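You operate a simulated robot arm through the tools that you are given. There is no shell and no other tool. Be economical: measure what you need, move in short steps, check, and stop when the job is done.

You are at the controls of a simulated robot arm. One attempt, no reset.

TASK
Gauge both grey devices: GO goes back to its pocket, NO GO into the reject box.
Fine: use the medium gauge; the lid ends shut; the gold and the black devices stay.

Only the result counts: the job must be done as asked and must still hold three seconds after the hand-in. Knocking over, shifting, dropping, spilling or breaking anything else fails it. A push-on lid holds only when it is set on centred and level and pressed home; a screw cap is set on level and turned clockwise until tight.

THE ROBOT
A 7-joint arm with a two-finger parallel gripper, fixed in place. Base frame: the origin is at the foot of the arm, x ahead of it, y to its left, z up; the work surface is at about z = 0.924. Readings come in m, degrees, newtons and seconds.
With the tool pointing down near the work surface it reaches from about 0.24 to 0.68 m from the base axis. Its first joint turns from -66.0 to 66.0 degrees. Payload 2.4 kg.
Tool frame: the origin (TCP) lies between the finger pads and is the grasp point; the fingertips stand 0.03 m ahead of it; z points along the fingers, y is the line along which they close. Largest opening 0.094 m; finger width 0.028, thickness 0.01; the body of the gripper, 0.05 by 0.096 m, starts 0.055 m behind the TCP.
Orientation is that of the tool frame in the base frame, as [roll, pitch, yaw] about the fixed x, y, z axes, in that order (R = Rz(yaw) Ry(pitch) Rx(roll)). With the fingers straight down and closing along the base's y, the tool's x points along the base's -x, its y along +y and its z along -z.

THE INTERFACE
- The arm moves only by the tool nudge_tool. Its argument "plan" is a list of rows, each a list of 3 entries, a list of its own where there are three numbers: the turn, a rotation vector about the tool's x, y, z in degrees, then the shift along the tool's x, y, z in m, then the opening in per cent of the stroke, from 0 (shut) to 100 (fully open). In form: [[[wx, wy, wz], [dx, dy, dz], fingers], ...]. A call has 1 to 20 rows; each row is the pose to reach, as a shift and turn from the pose commanded when the call began, along the tool's axes at that moment. Rows are played at 5 a second. More than 0.05 m and 8.6 degrees between two rows, or a gripper value outside its range, and nothing of the call is played. Where a pose cannot be reached the arm comes as near as it can. A force on the tool above 90 N (or 10 N above the force at the start of the call, whichever is more), or a blocked arm, ends the call early, and 0.2 s more pass. The fingers move at their own pace (about 0.153 m/s each) and stop on an object; they squeeze with about 21 N. The grip force told is the motor's: it shows also when the fingers shut on nothing. Time passes only in rows, and 0.2 s behind the last, so rows that repeat a pose let the fingers close. It gives the time, the measured TCP pose, the force on the tool (base axes), the opening and the grip force at its end, in the units of the frame above (readings bear some noise).
- Cameras (640 x 400 px; columns grow to the right, rows downward): "scene" is fixed at [0.0578, 0.504, 1.4352]; the picture's right is [-0.42, -0.91, 0.00], its down [-0.58, 0.27, -0.77] and it looks along [0.69, -0.32, -0.64] (base axes); focal length 275 px, centre (320, 200). "wrist" rides on the gripper at [-0.037, 0, -0.058] in the tool frame; the picture's right is [0.00, -1.00, 0.00], its down [0.97, 0.00, -0.24] and it looks along [0.24, 0.00, 0.97] (tool axes); focal length 218 px, centre (320, 200). There is no depth. A picture from a camera that has moved, and an enlarged one, comes with that camera's place and axes in the base frame and with its lens.
- snapshot(camera): a new picture of that camera. No time passes.
- enlarge(camera, box): a new picture of the part [left, top, right, bottom] of that camera's present view, enlarged. No time passes.
- sign_off(): hands the job in; it is judged then, once.

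Work in short steps. Places have to be worked out from the pictures, the camera data and where the tool is seen: move nearer, look again, correct. Check each grasp and each placing, and mend what went wrong. You have 120 turns and 64 pictures in all, those below and enlarged ones among them. Open the gripper and draw the arm clear of the work before you hand the job in, unless the task says otherwise; then end with one line.

The tools are called as a command line: name --argument value ..., lists and objects as JSON in quotes. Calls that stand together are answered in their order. nudge_tool: Moves the arm, as the interface text tells. Its arguments: {"type":"object","properties":{"plan":{"type":"array","items":{"type":"array"}}},"required":["plan"]} The other tools are called the same way: snapshot (camera) takes a picture; enlarge (camera, box) takes an enlarged picture of a part of a camera's view; sign_off () hands the job in.

At the start:

```text
time_s: 0.0
ee_pos: [0.4244, -0.0002, 1.2284]
ee_rot: [180.0, 0.0, -179.9]
ft_force: [0.3, 0.4, 1.0]
finger_gap: 0.0939
grip_force: 0.0
```

scene: 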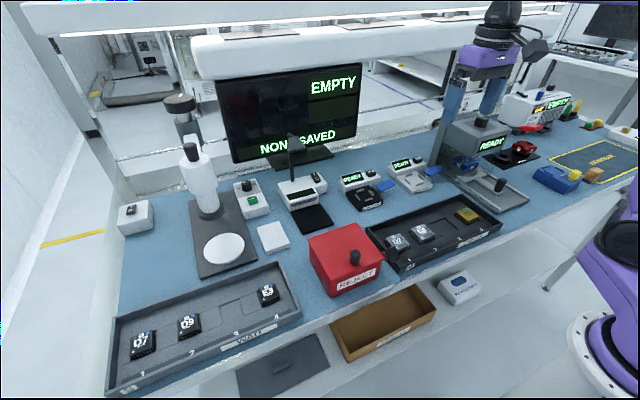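
wrist: 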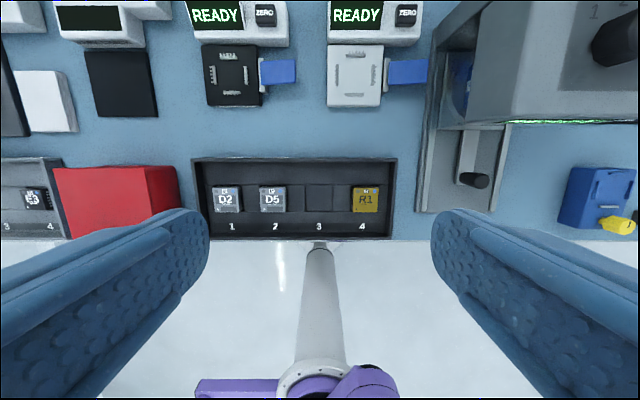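

I'll look closely at the gauge area, the reject box and the tray first.

enlarge --camera "scene" --box '[240, 140, 440, 265]'

enlarge --camera "scene" --box '[420, 80, 640, 218]'

enlarge --camera "wrist" --box '[180, 0, 440, 162]'

enlarge --camera "scene" --box '[280, 190, 520, 340]'

```text
3.20 times, centred on (340, 202) of scene
camera zoom: at [0.0578, 0.504, 1.4352], right [-0.42, -0.91, 0.0], down [-0.58, 0.27, -0.77], along [0.69, -0.32, -0.64], focal length 880 px, centre (256, 192)
```

zoom: 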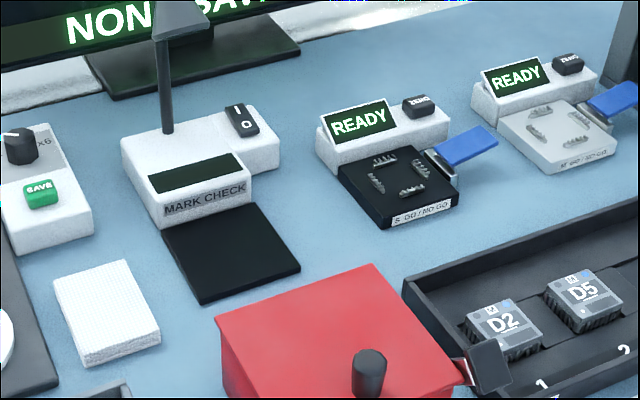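

```text
2.90 times, centred on (530, 149) of scene
camera zoom: at [0.0578, 0.504, 1.4352], right [-0.42, -0.91, 0.0], down [-0.58, 0.27, -0.77], along [0.69, -0.32, -0.64], focal length 798 px, centre (-289, 348)
```

zoom: 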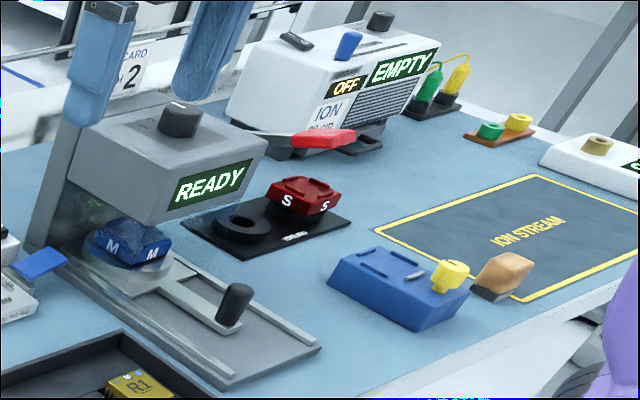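

```text
2.46 times, centred on (310, 81) of wrist
camera zoom: at [0.461, 0.0008, 1.287], right [0.0, -1.0, 0.0], down [-0.97, 0.0, 0.24], along [-0.24, 0.0, -0.97], focal length 537 px, centre (345, 493)
```

zoom: 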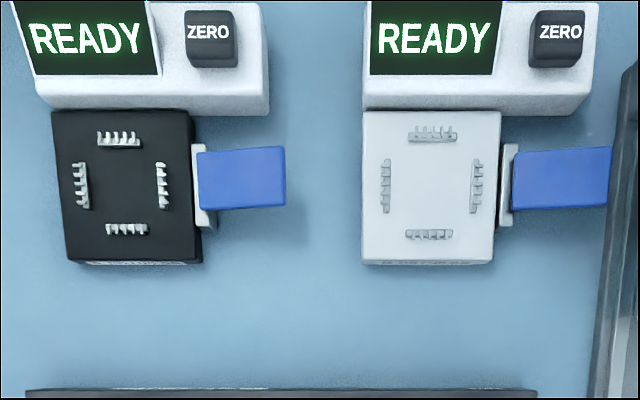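

```text
2.67 times, centred on (400, 265) of scene
camera zoom: at [0.0578, 0.504, 1.4352], right [-0.42, -0.91, 0.0], down [-0.58, 0.27, -0.77], along [0.69, -0.32, -0.64], focal length 734 px, centre (107, 27)
```

zoom: 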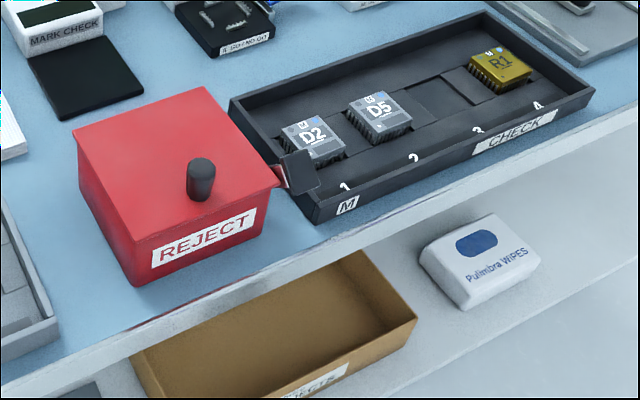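

The M gauge is the white one. The gauge's blue paddle and the reject-box lid need a closer look, so I lower the wrist camera over the area between the box and the tray.

nudge_tool --plan '[[[0, 0, 0], [0, 0.045, 0.02], 100], [[0, 0, 0], [0, 0.09, 0.04], 100], [[0, 0, 0], [0, 0.13, 0.06], 100], [[0, 0, 0], [0, 0.17, 0.08], 100], [[0, 0, 0], [0, 0.2, 0.1], 100], [[0, 0, 0], [0, 0.2, 0.1], 100]]'

snapshot --camera "wrist"

```text
time_s: 1.4
ee_pos: [0.4237, 0.2011, 1.1275]
ee_rot: [-180.0, 0.0, 180.0]
ft_force: [-0.5, 0.3, 0.0]
finger_gap: 0.0942
grip_force: 0.0
```

```text
57 pictures are left
camera wrist: at [0.4612, 0.2014, 1.1866], right [0.0, -1.0, 0.0], down [-0.97, 0.0, 0.24], along [-0.24, 0.0, -0.97], focal length 218 px, centre (320, 200)
```

wrist: 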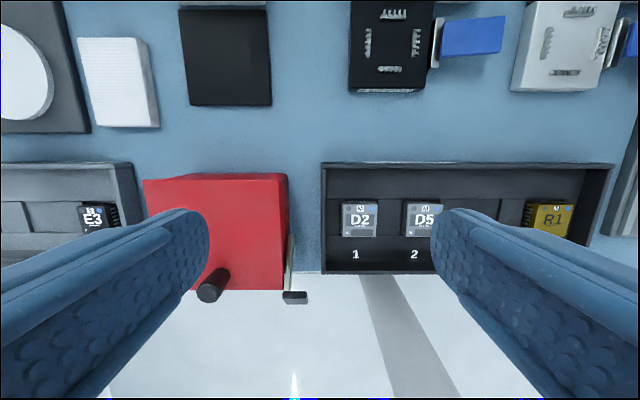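

Zooming in on the reject box, the devices and the paddle.

enlarge --camera "wrist" --box '[135, 160, 335, 310]'

enlarge --camera "wrist" --box '[320, 160, 480, 280]'

enlarge --camera "scene" --box '[300, 210, 420, 300]'

enlarge --camera "scene" --box '[330, 150, 450, 225]'

```text
2.67 times, centred on (235, 235) of wrist
camera zoom: at [0.4612, 0.2014, 1.1866], right [0.0, -1.0, 0.0], down [-0.97, 0.0, 0.24], along [-0.24, 0.0, -0.97], focal length 582 px, centre (547, 107)
```

zoom: 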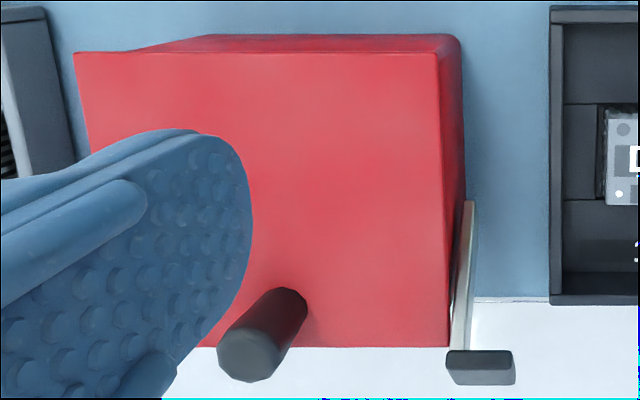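

```text
3.33 times, centred on (400, 220) of wrist
camera zoom: at [0.4612, 0.2014, 1.1866], right [0.0, -1.0, 0.0], down [-0.97, 0.0, 0.24], along [-0.24, 0.0, -0.97], focal length 728 px, centre (53, 133)
```

zoom: 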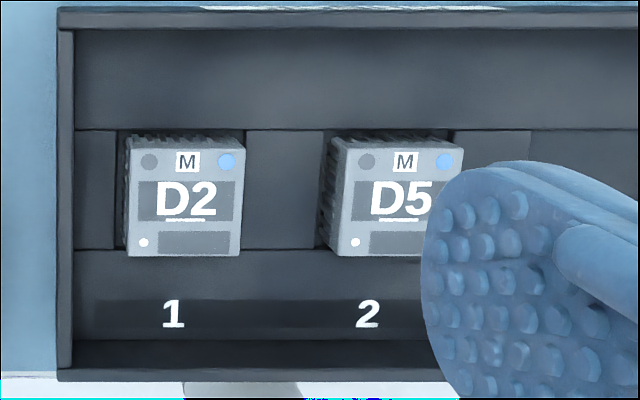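

```text
4.44 times, centred on (360, 255) of scene
camera zoom: at [0.0578, 0.504, 1.4352], right [-0.42, -0.91, 0.0], down [-0.58, 0.27, -0.77], along [0.69, -0.32, -0.64], focal length 1223 px, centre (142, -44)
```

zoom: 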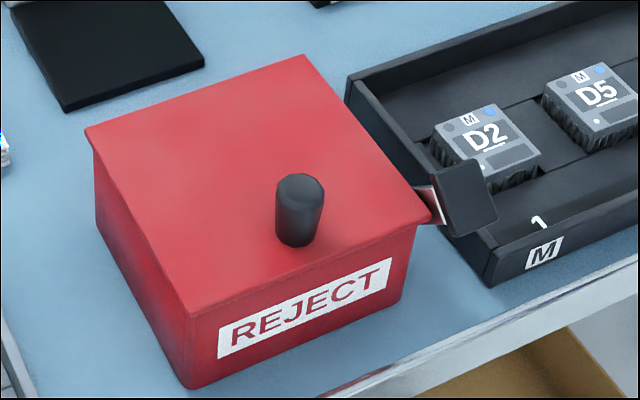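

```text
5.33 times, centred on (390, 188) of scene
camera zoom: at [0.0578, 0.504, 1.4352], right [-0.42, -0.91, 0.0], down [-0.58, 0.27, -0.77], along [0.69, -0.32, -0.64], focal length 1468 px, centre (-53, 267)
```

zoom: 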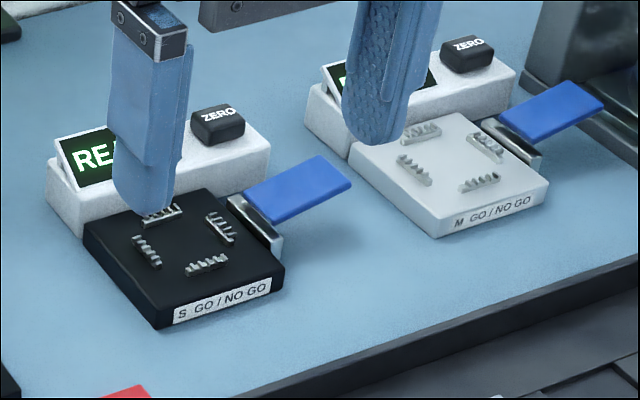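

The lid knob sits at the front, with a lever and paddle on the right side of the box. Now I move above D2 for a closer view, with the fingers partly closed.

nudge_tool --plan '[[[0, 0, 0], [0.02, -0.025, 0.0], 70], [[0, 0, 0], [0.043, -0.045, 0.03], 70], [[0, 0, 0], [0.043, -0.045, 0.06], 70], [[0, 0, 0], [0.043, -0.045, 0.08], 70], [[0, 0, 0], [0.043, -0.045, 0.08], 70]]'

snapshot --camera "wrist"

```text
time_s: 2.6
ee_pos: [0.3813, 0.156, 1.0488]
ee_rot: [-180.0, 0.0, -180.0]
ft_force: [0.0, -0.3, 0.0]
finger_gap: 0.0658
grip_force: 0.1
```

```text
52 pictures are left
camera wrist: at [0.4175, 0.1558, 1.1068], right [0.0, -1.0, 0.0], down [-0.97, 0.0, 0.24], along [-0.24, 0.0, -0.97], focal length 218 px, centre (320, 200)
```

wrist: 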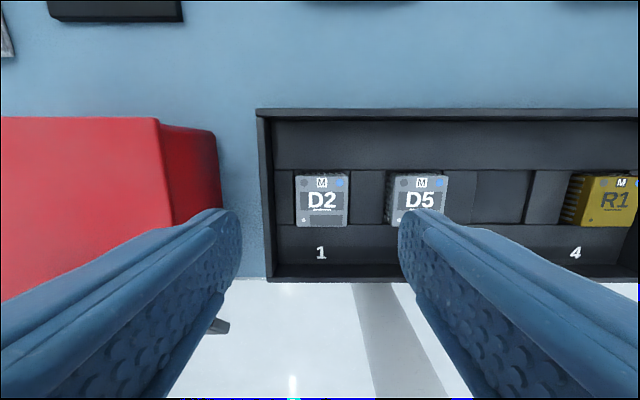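

Spacing between the two views puts D2 at about (0.375, 0.154), top near z 0.935. I lower in steps with a narrower gap for precise measurement.

nudge_tool --plan '[[[0, 0, 0], [0.003, 0, 0.02], 60], [[0, 0, 0], [0.005, 0.0, 0.04], 58], [[0, 0, 0], [0.005, 0, 0.05], 58], [[0, 0, 0], [0.005, 0, 0.05], 58]]'

enlarge --camera "wrist" --box '[200, 120, 440, 270]'

enlarge --camera "scene" --box '[350, 190, 510, 290]'

```text
time_s: 3.6
ee_pos: [0.3761, 0.1561, 0.9999]
ee_rot: [-180.0, 0.0, -180.0]
ft_force: [0.2, -0.1, 0.4]
finger_gap: 0.0548
grip_force: 0.1
```

```text
2.67 times, centred on (320, 195) of wrist
camera zoom: at [0.4128, 0.156, 1.057], right [0.0, -1.0, 0.0], down [-0.97, 0.0, 0.24], along [-0.24, 0.0, -0.97], focal length 582 px, centre (320, 213)
```

zoom: 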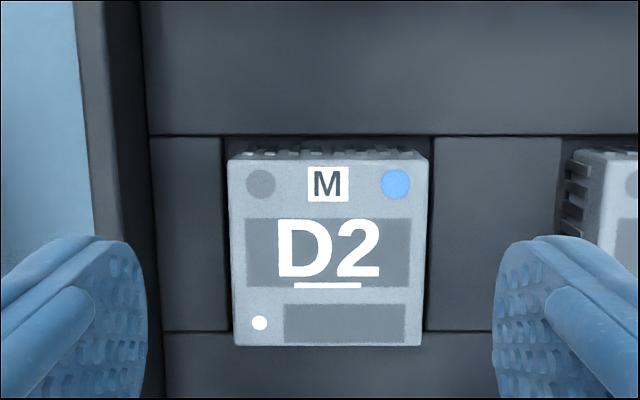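

```text
4.00 times, centred on (430, 240) of scene
camera zoom: at [0.0578, 0.504, 1.4352], right [-0.42, -0.91, 0.0], down [-0.58, 0.27, -0.77], along [0.69, -0.32, -0.64], focal length 1101 px, centre (-120, 40)
```

zoom: 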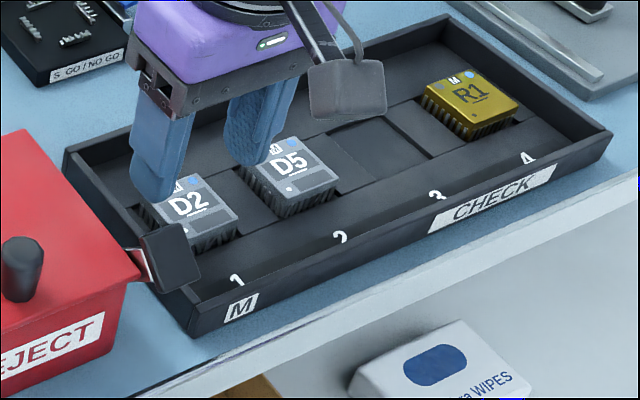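

The device top is at z ≈ 0.947, about 37 mm wide, centred at about (0.3785, 0.1546). I close to a 47 mm gap, centre on it and go down gently until the fingertips are near z 0.940.

nudge_tool --plan '[[[0, 0, 0], [-0.0025, -0.0015, 0.0], 50], [[0, 0, 0], [-0.0025, -0.0015, 0.01], 50], [[0, 0, 0], [-0.0025, -0.0015, 0.02], 50], [[0, 0, 0], [-0.0025, -0.0015, 0.028], 50], [[0, 0, 0], [-0.0025, -0.0015, 0.028], 50]]'

enlarge --camera "wrist" --box '[200, 120, 440, 270]'

enlarge --camera "scene" --box '[370, 210, 450, 260]'

```text
time_s: 4.8
ee_pos: [0.3786, 0.1536, 0.971]
ee_rot: [180.0, 0.0, -180.0]
ft_force: [0.1, 0.2, -0.6]
finger_gap: 0.0471
grip_force: 0.0
```

```text
2.67 times, centred on (320, 195) of wrist
camera zoom: at [0.4153, 0.1543, 1.0291], right [0.0, -1.0, 0.0], down [-0.97, 0.0, 0.24], along [-0.24, 0.0, -0.97], focal length 582 px, centre (320, 213)
```

zoom: 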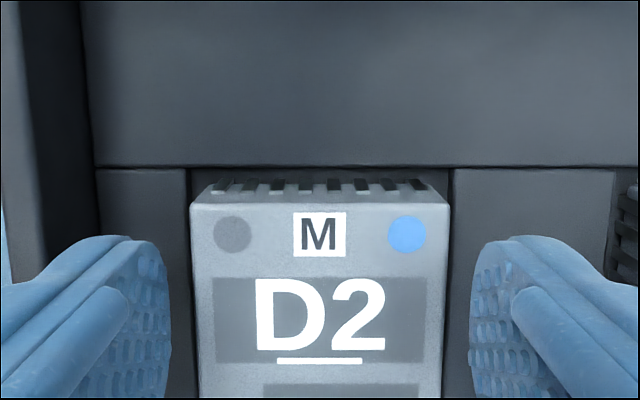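

```text
8.00 times, centred on (410, 235) of scene
camera zoom: at [0.0578, 0.504, 1.4352], right [-0.42, -0.91, 0.0], down [-0.58, 0.27, -0.77], along [0.69, -0.32, -0.64], focal length 2201 px, centre (-400, -80)
```

zoom: 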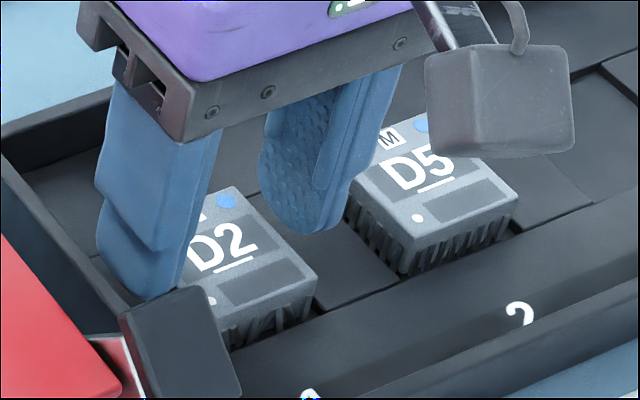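

Fingers straddle D2 evenly and the tips are about 6 mm below its top. I lower 2 mm, close, and lift 3 cm.

nudge_tool --plan '[[[0, 0, 0], [0, 0, 0.002], 50], [[0, 0, 0], [0, 0, 0.002], 0], [[0, 0, 0], [0, 0, 0.002], 0], [[0, 0, 0], [0, 0, 0.002], 0], [[0, 0, 0], [0, 0, -0.01], 0], [[0, 0, 0], [0, 0, -0.03], 0], [[0, 0, 0], [0, 0, -0.05], 0], [[0, 0, 0], [0, 0, -0.05], 0]]'

snapshot --camera "wrist"

enlarge --camera "scene" --box '[340, 170, 480, 260]'

```text
time_s: 6.6
ee_pos: [0.3788, 0.1531, 1.0205]
ee_rot: [-180.0, 0.0, 180.0]
ft_force: [0.4, 0.0, -0.1]
finger_gap: 0.0409
grip_force: 20.8
```

```text
47 pictures are left
camera wrist: at [0.4156, 0.1547, 1.0795], right [0.0, -1.0, 0.0], down [-0.97, 0.0, 0.24], along [-0.24, 0.0, -0.97], focal length 218 px, centre (320, 200)
```

wrist: 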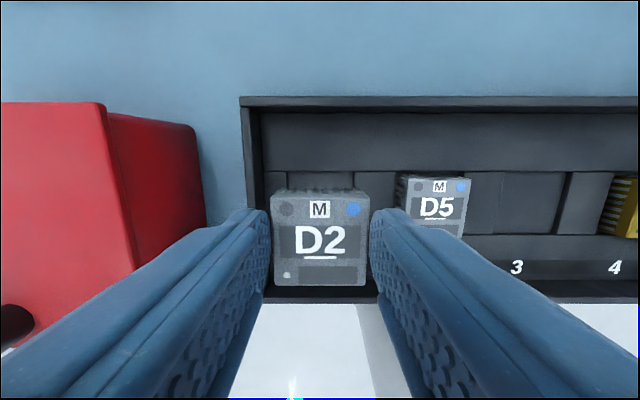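

```text
4.44 times, centred on (410, 215) of scene
camera zoom: at [0.0578, 0.504, 1.4352], right [-0.42, -0.91, 0.0], down [-0.58, 0.27, -0.77], along [0.69, -0.32, -0.64], focal length 1223 px, centre (-80, 133)
```

zoom: 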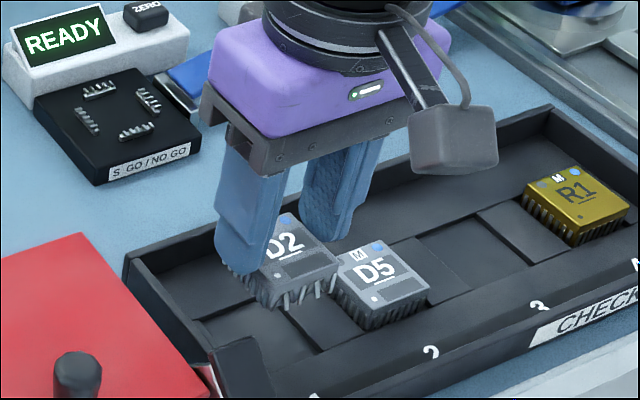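

D2 is held (gap 40.9 mm). I lift and carry it to a viewpoint short of the M gauge.

nudge_tool --plan '[[[0, 0, 0], [0, 0, -0.03], 0], [[0, 0, 0], [0, 0, -0.07], 0], [[0, 0, 0], [-0.02, -0.04, -0.07], 0], [[0, 0, 0], [-0.04, -0.08, -0.07], 0], [[0, 0, 0], [-0.06, -0.12, -0.07], 0], [[0, 0, 0], [-0.085, -0.16, -0.07], 0], [[0, 0, 0], [-0.111, -0.2, -0.07], 0], [[0, 0, 0], [-0.111, -0.2, -0.07], 0]]'

snapshot --camera "wrist"

```text
time_s: 8.4
ee_pos: [0.4909, -0.0469, 1.0902]
ee_rot: [-180.0, 0.0, -180.0]
ft_force: [0.3, 0.3, -0.2]
finger_gap: 0.041
grip_force: 21.3
```

```text
45 pictures are left
camera wrist: at [0.5272, -0.0461, 1.1485], right [0.0, -1.0, 0.0], down [-0.97, 0.0, 0.24], along [-0.24, 0.0, -0.97], focal length 218 px, centre (320, 200)
```

wrist: 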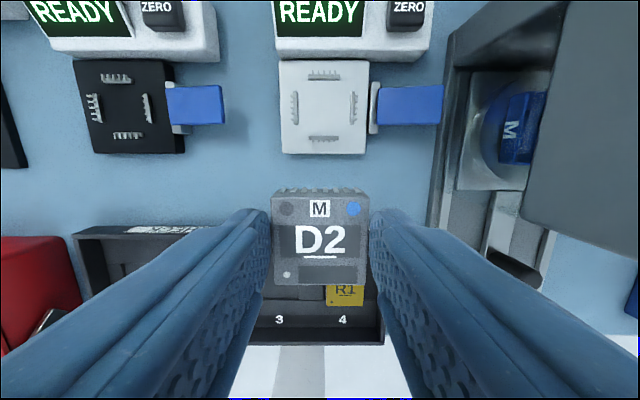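

D2 is secure. From both views the M gauge centre is about (0.561, -0.049), top near z 0.945. I move lower for a sharper measurement.

nudge_tool --plan '[[[0, 0, 0], [-0.005, -0.002, 0.03], 0], [[0, 0, 0], [-0.01, -0.002, 0.06], 0], [[0, 0, 0], [-0.01, -0.002, 0.06], 0]]'

enlarge --camera "wrist" --box '[200, 0, 456, 160]'

enlarge --camera "scene" --box '[370, 140, 466, 200]'

```text
time_s: 9.2
ee_pos: [0.4991, -0.0482, 1.0304]
ee_rot: [180.0, 0.0, 180.0]
ft_force: [-0.3, -1.3, -1.2]
finger_gap: 0.0413
grip_force: 20.9
```

```text
2.50 times, centred on (328, 80) of wrist
camera zoom: at [0.5364, -0.0478, 1.0889], right [0.0, -1.0, 0.0], down [-0.97, 0.0, 0.24], along [-0.24, 0.0, -0.97], focal length 546 px, centre (300, 500)
```

zoom: 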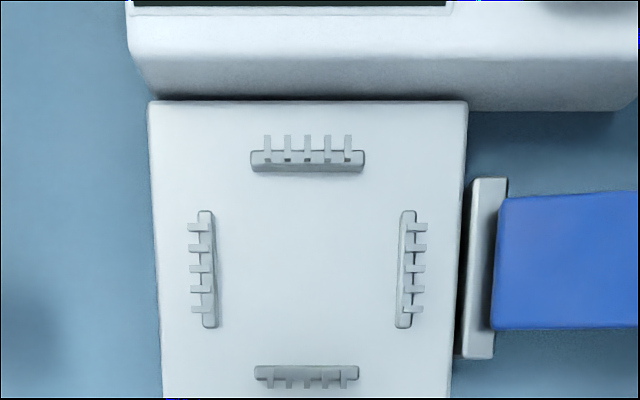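

```text
6.67 times, centred on (418, 170) of scene
camera zoom: at [0.0578, 0.504, 1.4352], right [-0.42, -0.91, 0.0], down [-0.58, 0.27, -0.77], along [0.69, -0.32, -0.64], focal length 1834 px, centre (-333, 400)
```

zoom: 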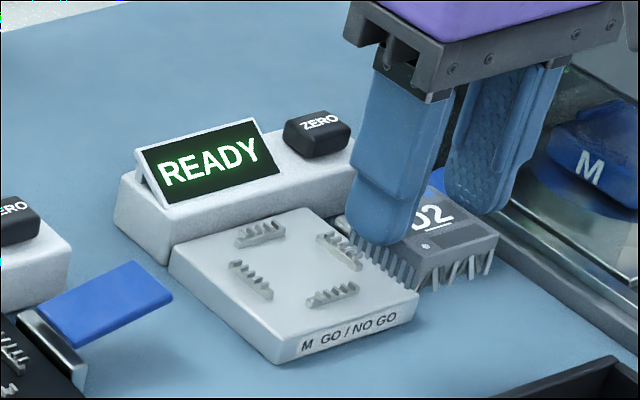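

Gauge centre works out at about (0.559, -0.050) relative to the tool, with the combs' tops near 0.945–0.95. I slide over it at the current height and check from the scene camera.

nudge_tool --plan '[[[0, 0, 0], [-0.03, -0.0016, 0], 0], [[0, 0, 0], [-0.0597, -0.0016, 0], 0], [[0, 0, 0], [-0.0597, -0.0016, 0.01], 0], [[0, 0, 0], [-0.0597, -0.0016, 0.01], 0]]'

snapshot --camera "wrist"

enlarge --camera "scene" --box '[354, 130, 466, 200]'

```text
time_s: 10.2
ee_pos: [0.5592, -0.0493, 1.0209]
ee_rot: [-180.0, 0.1, 179.9]
ft_force: [-0.1, 1.2, -0.7]
finger_gap: 0.0412
grip_force: 21.3
```

```text
42 pictures are left
camera wrist: at [0.596, -0.0494, 1.0792], right [0.0, -1.0, 0.0], down [-0.97, 0.0, 0.24], along [-0.24, 0.0, -0.97], focal length 218 px, centre (320, 200)
```

wrist: 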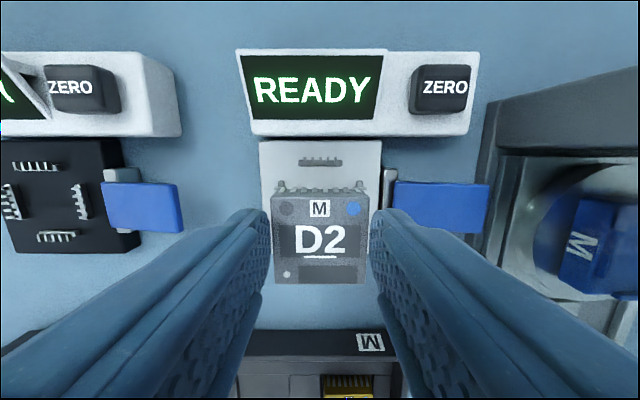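

```text
5.71 times, centred on (410, 165) of scene
camera zoom: at [0.0578, 0.504, 1.4352], right [-0.42, -0.91, 0.0], down [-0.58, 0.27, -0.77], along [0.69, -0.32, -0.64], focal length 1572 px, centre (-194, 400)
```

zoom: 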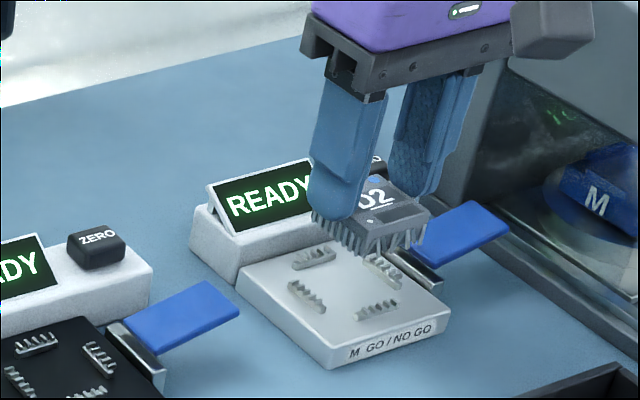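

Alignment in y looks right. I descend to z 0.997 and look from the side.

nudge_tool --plan '[[[0, 0, 0], [0, 0, 0.012], 0], [[0, 0, 0], [0, 0, 0.024], 0], [[0, 0, 0], [0, 0, 0.024], 0]]'

enlarge --camera "scene" --box '[386, 145, 450, 195]'

enlarge --camera "wrist" --box '[230, 110, 410, 300]'

```text
time_s: 11.0
ee_pos: [0.5592, -0.0492, 0.9963]
ee_rot: [179.9, 0.0, 179.9]
ft_force: [-1.0, 0.8, -1.2]
finger_gap: 0.0411
grip_force: 21.1
```

```text
8.00 times, centred on (418, 170) of scene
camera zoom: at [0.0578, 0.504, 1.4352], right [-0.42, -0.91, 0.0], down [-0.58, 0.27, -0.77], along [0.69, -0.32, -0.64], focal length 2201 px, centre (-464, 440)
```

zoom: 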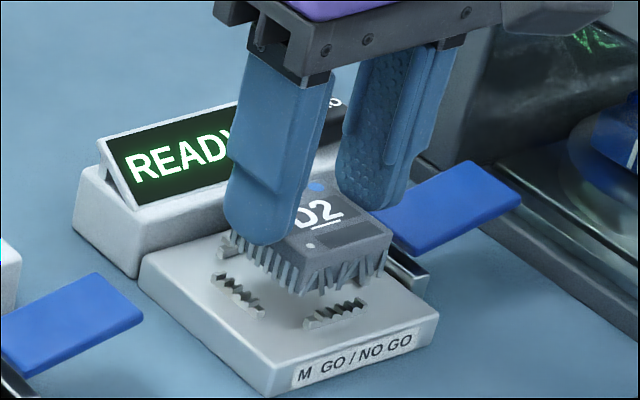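

```text
2.11 times, centred on (320, 205) of wrist
camera zoom: at [0.5962, -0.0493, 1.0545], right [0.0, -1.0, 0.0], down [-0.97, 0.0, 0.24], along [-0.24, 0.0, -0.97], focal length 460 px, centre (320, 190)
```

zoom: 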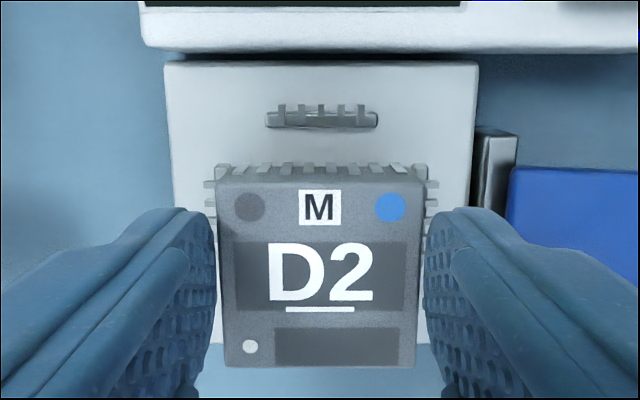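

Aligned within about a millimetre. I shift 0.7 mm in +x and descend further in small steps.

nudge_tool --plan '[[[0, 0, 0], [-0.0007, 0, 0.006], 0], [[0, 0, 0], [-0.0007, 0, 0.012], 0], [[0, 0, 0], [-0.0007, 0, 0.015], 0], [[0, 0, 0], [-0.0007, 0, 0.015], 0]]'

enlarge --camera "scene" --box '[386, 145, 450, 195]'

```text
time_s: 12.0
ee_pos: [0.5601, -0.0497, 0.9831]
ee_rot: [-179.9, 0.2, -180.0]
ft_force: [0.1, -0.1, 15.7]
finger_gap: 0.0411
grip_force: 20.8
```

```text
8.00 times, centred on (418, 170) of scene
camera zoom: at [0.0575, 0.504, 1.4352], right [-0.42, -0.91, 0.0], down [-0.58, 0.27, -0.77], along [0.69, -0.32, -0.64], focal length 2201 px, centre (-464, 440)
```

zoom: 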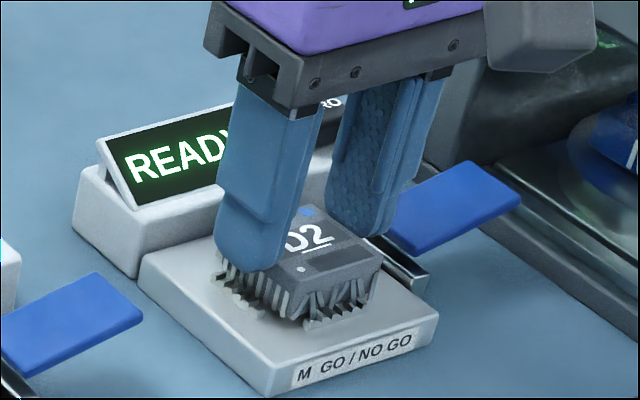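

There is contact (15.7 N up) and the device is seated on the combs. I ease off 1 mm, open a little and look.

nudge_tool --plan '[[[0, 0, 0], [0, 0, -0.0012], 0], [[0, 0, 0], [0, 0, -0.0012], 50], [[0, 0, 0], [0, 0, -0.0012], 53], [[0, 0, 0], [0, 0, -0.0012], 53], [[0, 0, 0], [0, 0, -0.02], 53], [[0, 0, 0], [0, 0, -0.05], 53], [[0, 0, 0], [0, 0, -0.05], 53]]'

snapshot --camera "wrist"

enlarge --camera "scene" --box '[370, 140, 466, 200]'

```text
time_s: 13.6
ee_pos: [0.5606, -0.0504, 1.0321]
ee_rot: [-179.9, 0.1, 180.0]
ft_force: [-0.3, -0.2, 0.5]
finger_gap: 0.0496
grip_force: 0.1
```

```text
37 pictures are left
camera wrist: at [0.597, -0.0497, 1.0899], right [0.0, -1.0, 0.0], down [-0.97, 0.0, 0.24], along [-0.24, 0.0, -0.97], focal length 218 px, centre (320, 200)
```

wrist: 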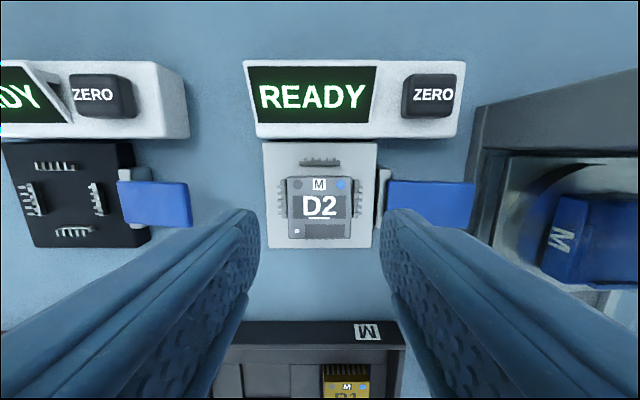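

```text
6.67 times, centred on (418, 170) of scene
camera zoom: at [0.0578, 0.504, 1.4352], right [-0.42, -0.91, 0.0], down [-0.58, 0.27, -0.77], along [0.69, -0.32, -0.64], focal length 1834 px, centre (-333, 400)
```

zoom: 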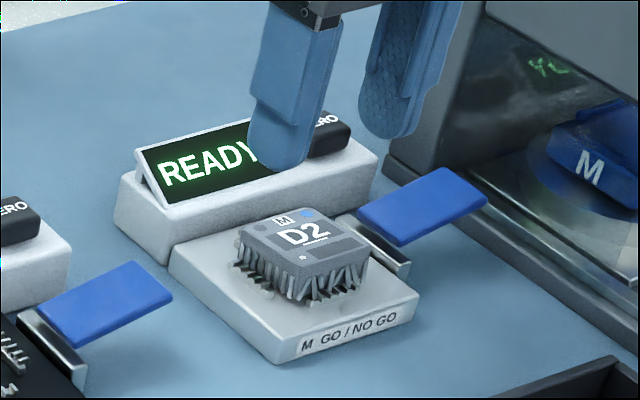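

The display still reads READY with D2 seated, so the paddle probably operates the gauge. I close the fingers, move above the paddle (about 0.562, -0.120) and lower to just over it.

nudge_tool --plan '[[[0, 0, 0], [-0.002, -0.035, 0], 0], [[0, 0, 0], [-0.002, -0.068, 0], 0], [[0, 0, 0], [-0.002, -0.068, 0], 0], [[0, 0, 0], [-0.002, -0.068, 0.02], 0], [[0, 0, 0], [-0.002, -0.068, 0.02], 0]]'

enlarge --camera "scene" --box '[370, 130, 482, 200]'

snapshot --camera "wrist"

```text
time_s: 14.8
ee_pos: [0.5622, -0.1138, 1.0121]
ee_rot: [179.9, 0.3, -179.6]
ft_force: [4.6, 24.5, 14.9]
finger_gap: 0.0
grip_force: 20.6
```

```text
5.71 times, centred on (426, 165) of scene
camera zoom: at [0.0576, 0.5049, 1.4349], right [-0.42, -0.91, 0.0], down [-0.58, 0.27, -0.77], along [0.69, -0.32, -0.64], focal length 1572 px, centre (-286, 400)
```

zoom: 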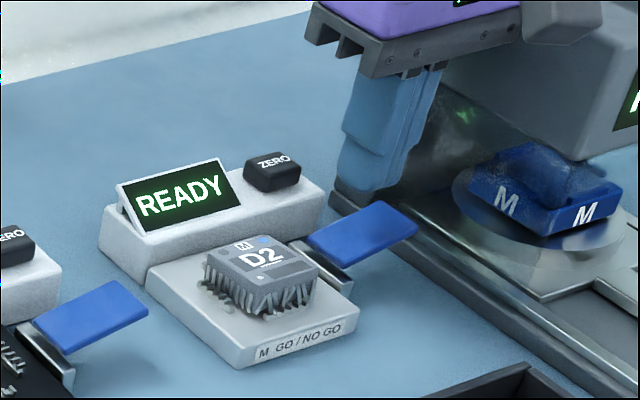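

```text
34 pictures are left
camera wrist: at [0.5996, -0.1132, 1.0707], right [0.01, -1.0, 0.0], down [-0.97, -0.01, 0.24], along [-0.24, 0.0, -0.97], focal length 218 px, centre (320, 200)
```

wrist: 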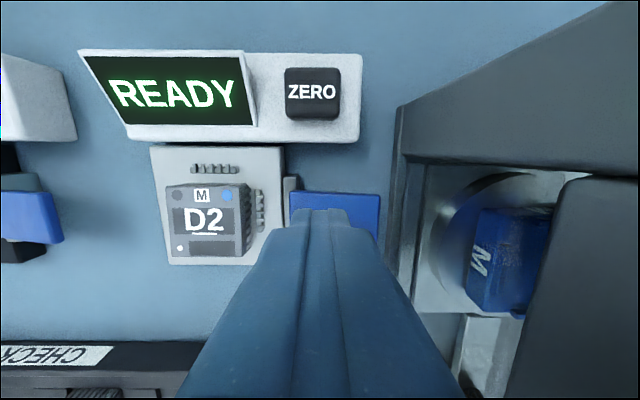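

There is a sideways force of 24 N: the gripper body is touching the machine to the right. I back off at once, up and to the left.

nudge_tool --plan '[[[0, 0, 0], [0, 0.012, 0], 0], [[0, 0, 0], [0, 0.03, -0.01], 0], [[0, 0, 0], [0, 0.03, -0.04], 0], [[0, 0, 0], [0, 0.03, -0.04], 0]]'

snapshot --camera "scene"

```text
time_s: 15.8
ee_pos: [0.5615, -0.0861, 1.0519]
ee_rot: [-180.0, 0.0, -180.0]
ft_force: [0.1, 0.3, 0.3]
finger_gap: 0.0
grip_force: 20.7
```

```text
33 pictures are left
```

scene: 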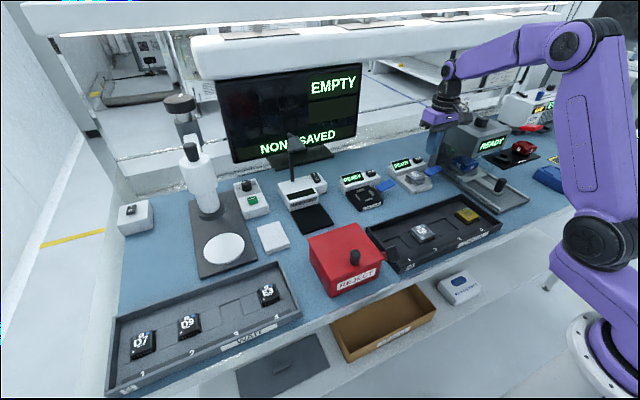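

The machine shows no visible shift. I turn the hand -90° about the tool axis so its narrow side faces the machine.

nudge_tool --plan '[[[0, 0, -8], [0, 0.005, -0.01], 0], [[0, 0, -16], [0, 0.01, -0.02], 0], [[0, 0, -24], [0, 0.01, -0.02], 0], [[0, 0, -32], [0, 0.01, -0.02], 0], [[0, 0, -40], [0, 0.01, -0.02], 0], [[0, 0, -48], [0, 0.01, -0.02], 0], [[0, 0, -56], [0, 0.01, -0.02], 0], [[0, 0, -64], [0, 0.01, -0.02], 0], [[0, 0, -72], [0, 0.01, -0.02], 0], [[0, 0, -80], [0, 0.01, -0.02], 0], [[0, 0, -88], [0, 0.01, -0.02], 0], [[0, 0, -90], [0, 0.01, -0.02], 0], [[0, 0, -90], [0, 0.01, -0.02], 0]]'

snapshot --camera "wrist"

```text
time_s: 18.6
ee_pos: [0.562, -0.0781, 1.0716]
ee_rot: [180.0, 0.0, -89.9]
ft_force: [-0.2, -0.6, 0.2]
finger_gap: 0.0
grip_force: 20.9
```

```text
32 pictures are left
camera wrist: at [0.562, -0.0406, 1.1301], right [1.0, 0.0, 0.0], down [0.0, -0.97, 0.24], along [0.0, -0.24, -0.97], focal length 218 px, centre (320, 200)
```

wrist: 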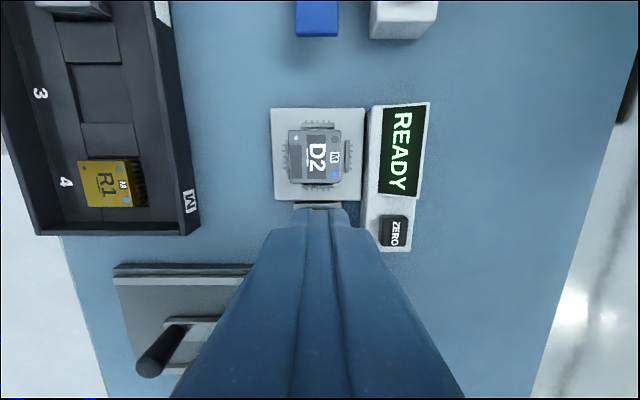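

Hand turned cleanly. In this frame tool +x is base -y. I move to y ≈ -0.122 and lower to fingertip z ≈ 0.972.

nudge_tool --plan '[[[0, 0, 0], [0.022, 0, 0], 0], [[0, 0, 0], [0.043, 0, 0], 0], [[0, 0, 0], [0.043, 0, 0.03], 0], [[0, 0, 0], [0.043, 0, 0.055], 0], [[0, 0, 0], [0.043, 0, 0.07], 0], [[0, 0, 0], [0.043, 0, 0.07], 0]]'

enlarge --camera "scene" --box '[380, 130, 476, 190]'

```text
time_s: 20.0
ee_pos: [0.5642, -0.1182, 1.0057]
ee_rot: [-179.4, -0.2, -89.6]
ft_force: [6.6, 11.7, 35.3]
finger_gap: 0.0
grip_force: 21.0
```

```text
6.67 times, centred on (428, 160) of scene
camera zoom: at [0.0574, 0.5047, 1.435], right [-0.42, -0.91, 0.0], down [-0.58, 0.27, -0.77], along [0.69, -0.32, -0.64], focal length 1834 px, centre (-400, 467)
```

zoom: 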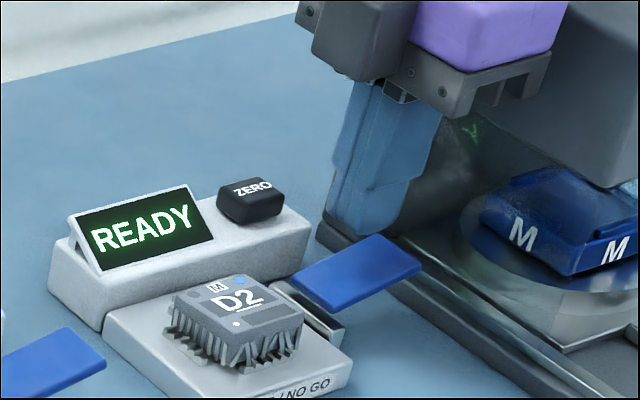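

Force of 35 N upward, yet the fingertips are still above the paddle, so some part of the hand is touching the machine. I look before retreating.

snapshot --camera "wrist"

enlarge --camera "scene" --box '[400, 60, 528, 180]'

```text
30 pictures are left
camera wrist: at [0.5635, -0.0807, 1.0636], right [1.0, 0.01, 0.01], down [0.01, -0.97, 0.24], along [0.01, -0.24, -0.97], focal length 218 px, centre (320, 200)
```

wrist: 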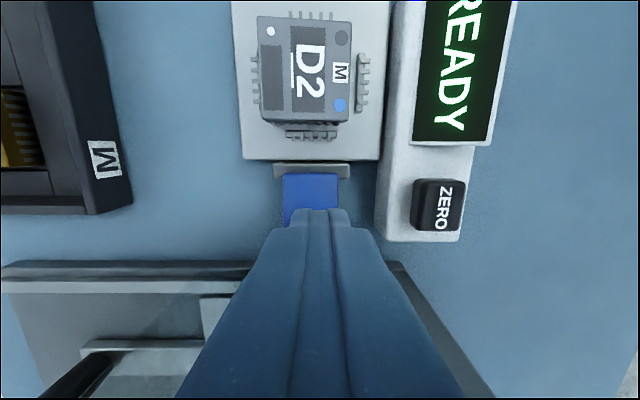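

```text
3.33 times, centred on (464, 120) of scene
camera zoom: at [0.0574, 0.5047, 1.435], right [-0.42, -0.91, 0.0], down [-0.58, 0.27, -0.77], along [0.69, -0.32, -0.64], focal length 917 px, centre (-160, 467)
```

zoom: 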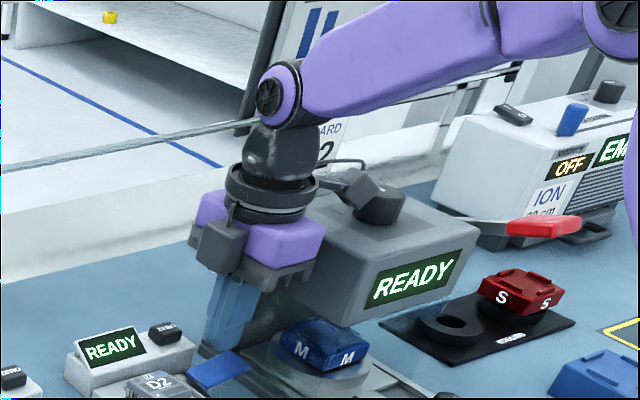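

The stalk-mounted block behind the hand is resting above the machine's box. I go straight up, move away from it and turn the hand back.

nudge_tool --plan '[[[0, 0, 0], [0, 0, -0.02], 0], [[0, 0, 0], [0, 0, -0.06], 0], [[0, 0, 0], [-0.04, 0, -0.065], 0], [[0, 0, 8], [-0.04, 0, -0.065], 0], [[0, 0, 16], [-0.04, 0, -0.065], 0], [[0, 0, 24], [-0.04, 0, -0.065], 0], [[0, 0, 32], [-0.04, 0, -0.065], 0], [[0, 0, 40], [-0.04, 0, -0.065], 0], [[0, 0, 48], [-0.04, 0, -0.065], 0], [[0, 0, 56], [-0.04, 0, -0.065], 0], [[0, 0, 64], [-0.04, 0, -0.065], 0], [[0, 0, 72], [-0.04, 0, -0.065], 0], [[0, 0, 80], [-0.04, 0, -0.065], 0], [[0, 0, 88], [-0.04, 0, -0.065], 0], [[0, 0, 90], [-0.04, 0, -0.065], 0], [[0, 0, 90], [-0.04, 0, -0.065], 0]]'

snapshot --camera "wrist"

```text
time_s: 23.4
ee_pos: [0.5615, -0.08, 1.0665]
ee_rot: [-180.0, 0.1, 179.9]
ft_force: [-0.9, 1.0, 0.3]
finger_gap: 0.0001
grip_force: 21.0
```

```text
28 pictures are left
camera wrist: at [0.5987, -0.0801, 1.125], right [0.0, -1.0, 0.0], down [-0.97, 0.0, 0.24], along [-0.24, 0.0, -0.97], focal length 218 px, centre (320, 200)
```

wrist: 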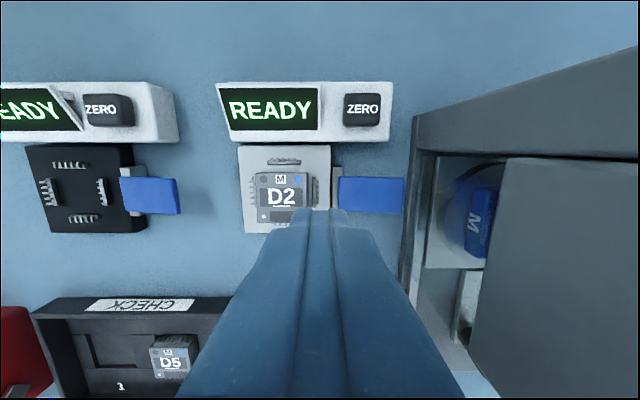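

Clear again. I tilt the hand 15° so the fingertips reach toward the paddle while the body leans away from the machine, ending with the tip about 3 cm above the paddle's outer part.

nudge_tool --plan '[[[8, 0, 0], [0.005, 0, 0], 0], [[15, 0, 0], [0.005, -0.01, 0], 0], [[15, 0, 0], [0.005, -0.025, 0.02], 0], [[15, 0, 0], [0.005, -0.036, 0.05], 0], [[15, 0, 0], [0.005, -0.036, 0.05], 0]]'

enlarge --camera "scene" --box '[380, 110, 508, 190]'

```text
time_s: 24.6
ee_pos: [0.5568, -0.1168, 1.0153]
ee_rot: [-165.0, 0.0, -179.9]
ft_force: [0.0, -0.5, 0.4]
finger_gap: 0.0
grip_force: 21.3
```

```text
5.00 times, centred on (444, 150) of scene
camera zoom: at [0.0578, 0.504, 1.4352], right [-0.42, -0.91, 0.0], down [-0.58, 0.27, -0.77], along [0.69, -0.32, -0.64], focal length 1376 px, centre (-300, 450)
```

zoom: 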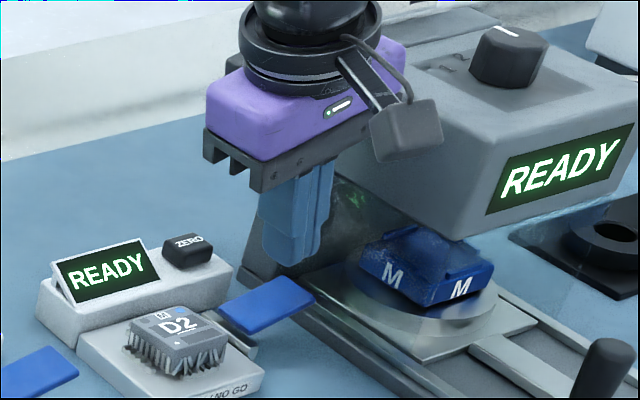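

No contact forces. I lower straight down 24 mm in base z, then check.

nudge_tool --plan '[[[0, 0, 0], [0, 0.0031, 0.0116], 0], [[0, 0, 0], [0, 0.0062, 0.0232], 0], [[0, 0, 0], [0, 0.0062, 0.0232], 0]]'

```text
time_s: 25.4
ee_pos: [0.5571, -0.116, 0.993]
ee_rot: [-165.0, -0.1, 179.9]
ft_force: [1.3, -0.7, -0.1]
finger_gap: 0.0002
grip_force: 20.6
```

Still free with the tip at about z 0.964. I continue in 3 mm steps.

nudge_tool --plan '[[[0, 0, 0], [0, 0.0008, 0.003], 0], [[0, 0, 0], [0, 0.0016, 0.006], 0], [[0, 0, 0], [0, 0.0024, 0.009], 0], [[0, 0, 0], [0, 0.0024, 0.009], 0]]'

enlarge --camera "scene" --box '[380, 130, 476, 190]'

```text
time_s: 26.4
ee_pos: [0.5566, -0.1176, 0.9828]
ee_rot: [-165.0, -0.1, -180.0]
ft_force: [-1.5, 0.0, 1.4]
finger_gap: 0.0001
grip_force: 20.9
```

```text
6.67 times, centred on (428, 160) of scene
camera zoom: at [0.0577, 0.504, 1.4352], right [-0.42, -0.91, 0.0], down [-0.58, 0.27, -0.77], along [0.69, -0.32, -0.64], focal length 1834 px, centre (-400, 467)
```

zoom: 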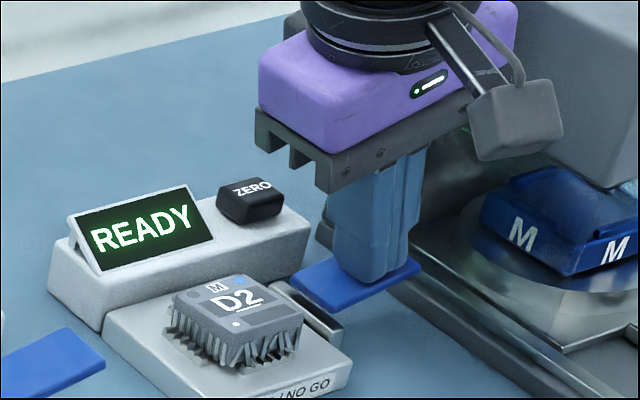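

Tip is right on the paddle now, with force just starting. I press on down in small steps and watch the display.

nudge_tool --plan '[[[0, 0, 0], [0, 0.0008, 0.003], 0], [[0, 0, 0], [0, 0.0016, 0.006], 0], [[0, 0, 0], [0, 0.0021, 0.008], 0], [[0, 0, 0], [0, 0.0021, 0.008], 0]]'

enlarge --camera "scene" --box '[380, 130, 476, 190]'

```text
time_s: 27.4
ee_pos: [0.5573, -0.1177, 0.9746]
ee_rot: [-165.0, 0.1, 179.9]
ft_force: [-3.9, -5.5, 10.8]
finger_gap: 0.0
grip_force: 21.1
```

```text
6.67 times, centred on (428, 160) of scene
camera zoom: at [0.0575, 0.5039, 1.4353], right [-0.42, -0.91, 0.0], down [-0.58, 0.27, -0.77], along [0.69, -0.32, -0.64], focal length 1834 px, centre (-400, 467)
```

zoom: 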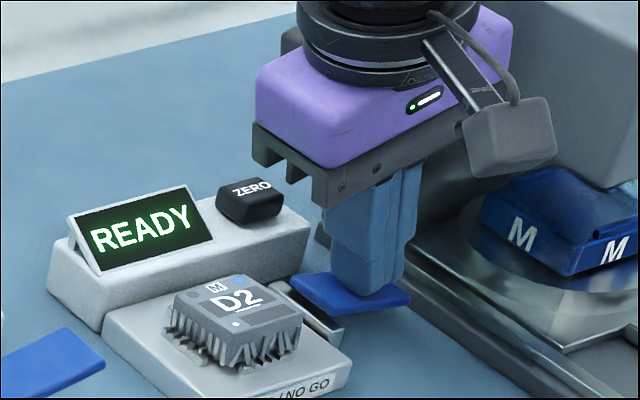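

The paddle is hinging down under a light load (11 N). I press further to find its stop.

nudge_tool --plan '[[[0, 0, 0], [0, 0.0008, 0.003], 0], [[0, 0, 0], [0, 0.0016, 0.006], 0], [[0, 0, 0], [0, 0.0021, 0.008], 0], [[0, 0, 0], [0, 0.0021, 0.008], 0], [[0, 0, 0], [0, 0.0021, 0.008], 0]]'

enlarge --camera "scene" --box '[380, 130, 476, 190]'

```text
time_s: 28.6
ee_pos: [0.5572, -0.1179, 0.9743]
ee_rot: [-164.7, 0.6, 179.9]
ft_force: [-20.7, -4.4, 79.6]
finger_gap: 0.0
grip_force: 21.1
```

```text
6.67 times, centred on (428, 160) of scene
camera zoom: at [0.0558, 0.5042, 1.4353], right [-0.42, -0.91, 0.0], down [-0.58, 0.27, -0.77], along [0.7, -0.32, -0.64], focal length 1834 px, centre (-400, 467)
```

zoom: 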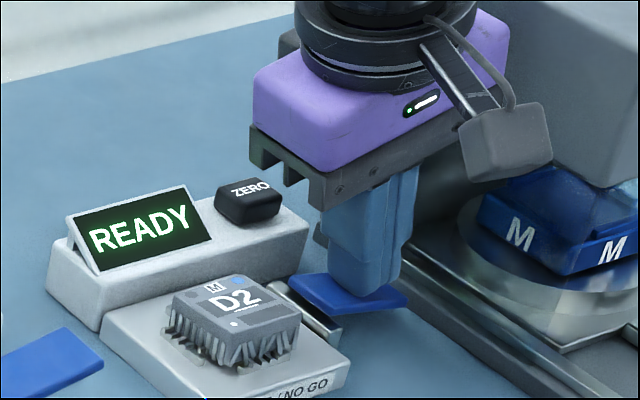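

That's the stop (80 N, more than I want). I ease back to light pressure, hold briefly, and look at the display.

nudge_tool --plan '[[[0, 0, 0], [0, -0.0021, -0.008], 0], [[0, 0, 0], [0, -0.0018, -0.007], 0], [[0, 0, 0], [0, -0.0018, -0.007], 0], [[0, 0, 0], [0, -0.0018, -0.007], 0], [[0, 0, 0], [0, -0.0018, -0.007], 0]]'

enlarge --camera "scene" --box '[380, 130, 476, 190]'

```text
time_s: 29.8
ee_pos: [0.5568, -0.1168, 0.9749]
ee_rot: [-165.0, 0.2, -179.9]
ft_force: [2.2, -13.9, 26.1]
finger_gap: 0.0
grip_force: 21.3
```

```text
6.67 times, centred on (428, 160) of scene
camera zoom: at [0.0574, 0.5037, 1.4354], right [-0.42, -0.91, 0.0], down [-0.58, 0.27, -0.77], along [0.69, -0.32, -0.64], focal length 1834 px, centre (-400, 467)
```

zoom: 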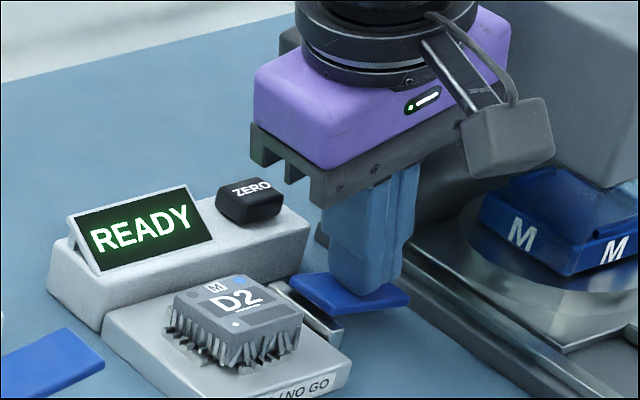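

Still READY, so perhaps D2 isn't fully seated in the combs. I release the paddle, straighten the hand and take a close look at the device.

nudge_tool --plan '[[[0, 0, 0], [0, -0.0052, -0.0193], 0], [[0, 0, 0], [0, -0.0104, -0.04], 0], [[-8, 0, 0], [-0.004, 0.02, -0.045], 0], [[-15, 0, 0], [-0.004, 0.058, -0.045], 60], [[-15, 0, 0], [-0.004, 0.068, -0.03], 90], [[-15, 0, 0], [-0.004, 0.068, -0.03], 90]]'

enlarge --camera "wrist" --box '[240, 60, 440, 260]'

enlarge --camera "scene" --box '[398, 164, 438, 200]'

```text
time_s: 31.2
ee_pos: [0.5609, -0.0417, 0.9853]
ee_rot: [-179.9, 0.0, -180.0]
ft_force: [0.1, -0.1, 0.4]
finger_gap: 0.0845
grip_force: 0.2
```

```text
2.00 times, centred on (340, 160) of wrist
camera zoom: at [0.5977, -0.0423, 1.0434], right [0.0, -1.0, 0.0], down [-0.97, 0.0, 0.24], along [-0.24, 0.0, -0.97], focal length 436 px, centre (280, 280)
```

zoom: 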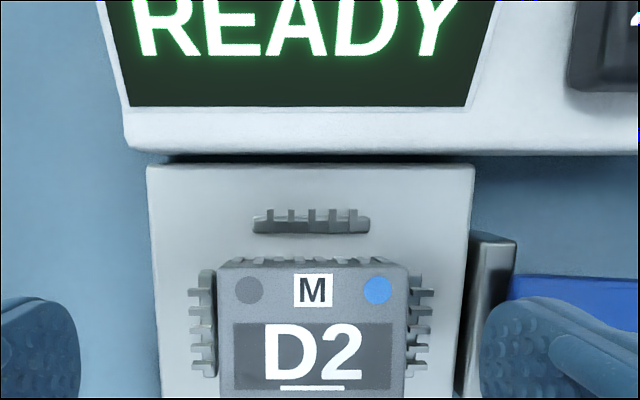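

```text
11.11 times, centred on (418, 182) of scene
camera zoom: at [0.0578, 0.504, 1.4352], right [-0.42, -0.91, 0.0], down [-0.58, 0.27, -0.77], along [0.69, -0.32, -0.64], focal length 3057 px, centre (-769, 400)
```

zoom: 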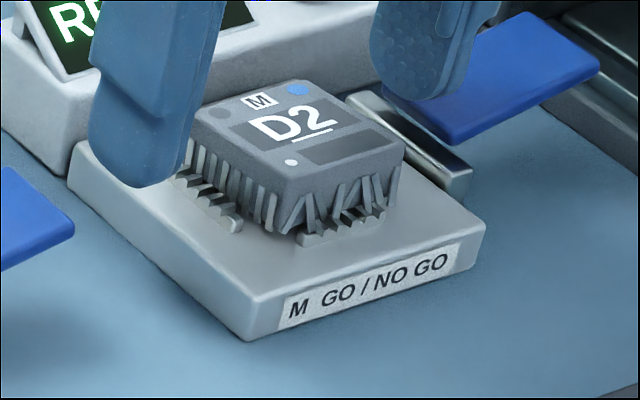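

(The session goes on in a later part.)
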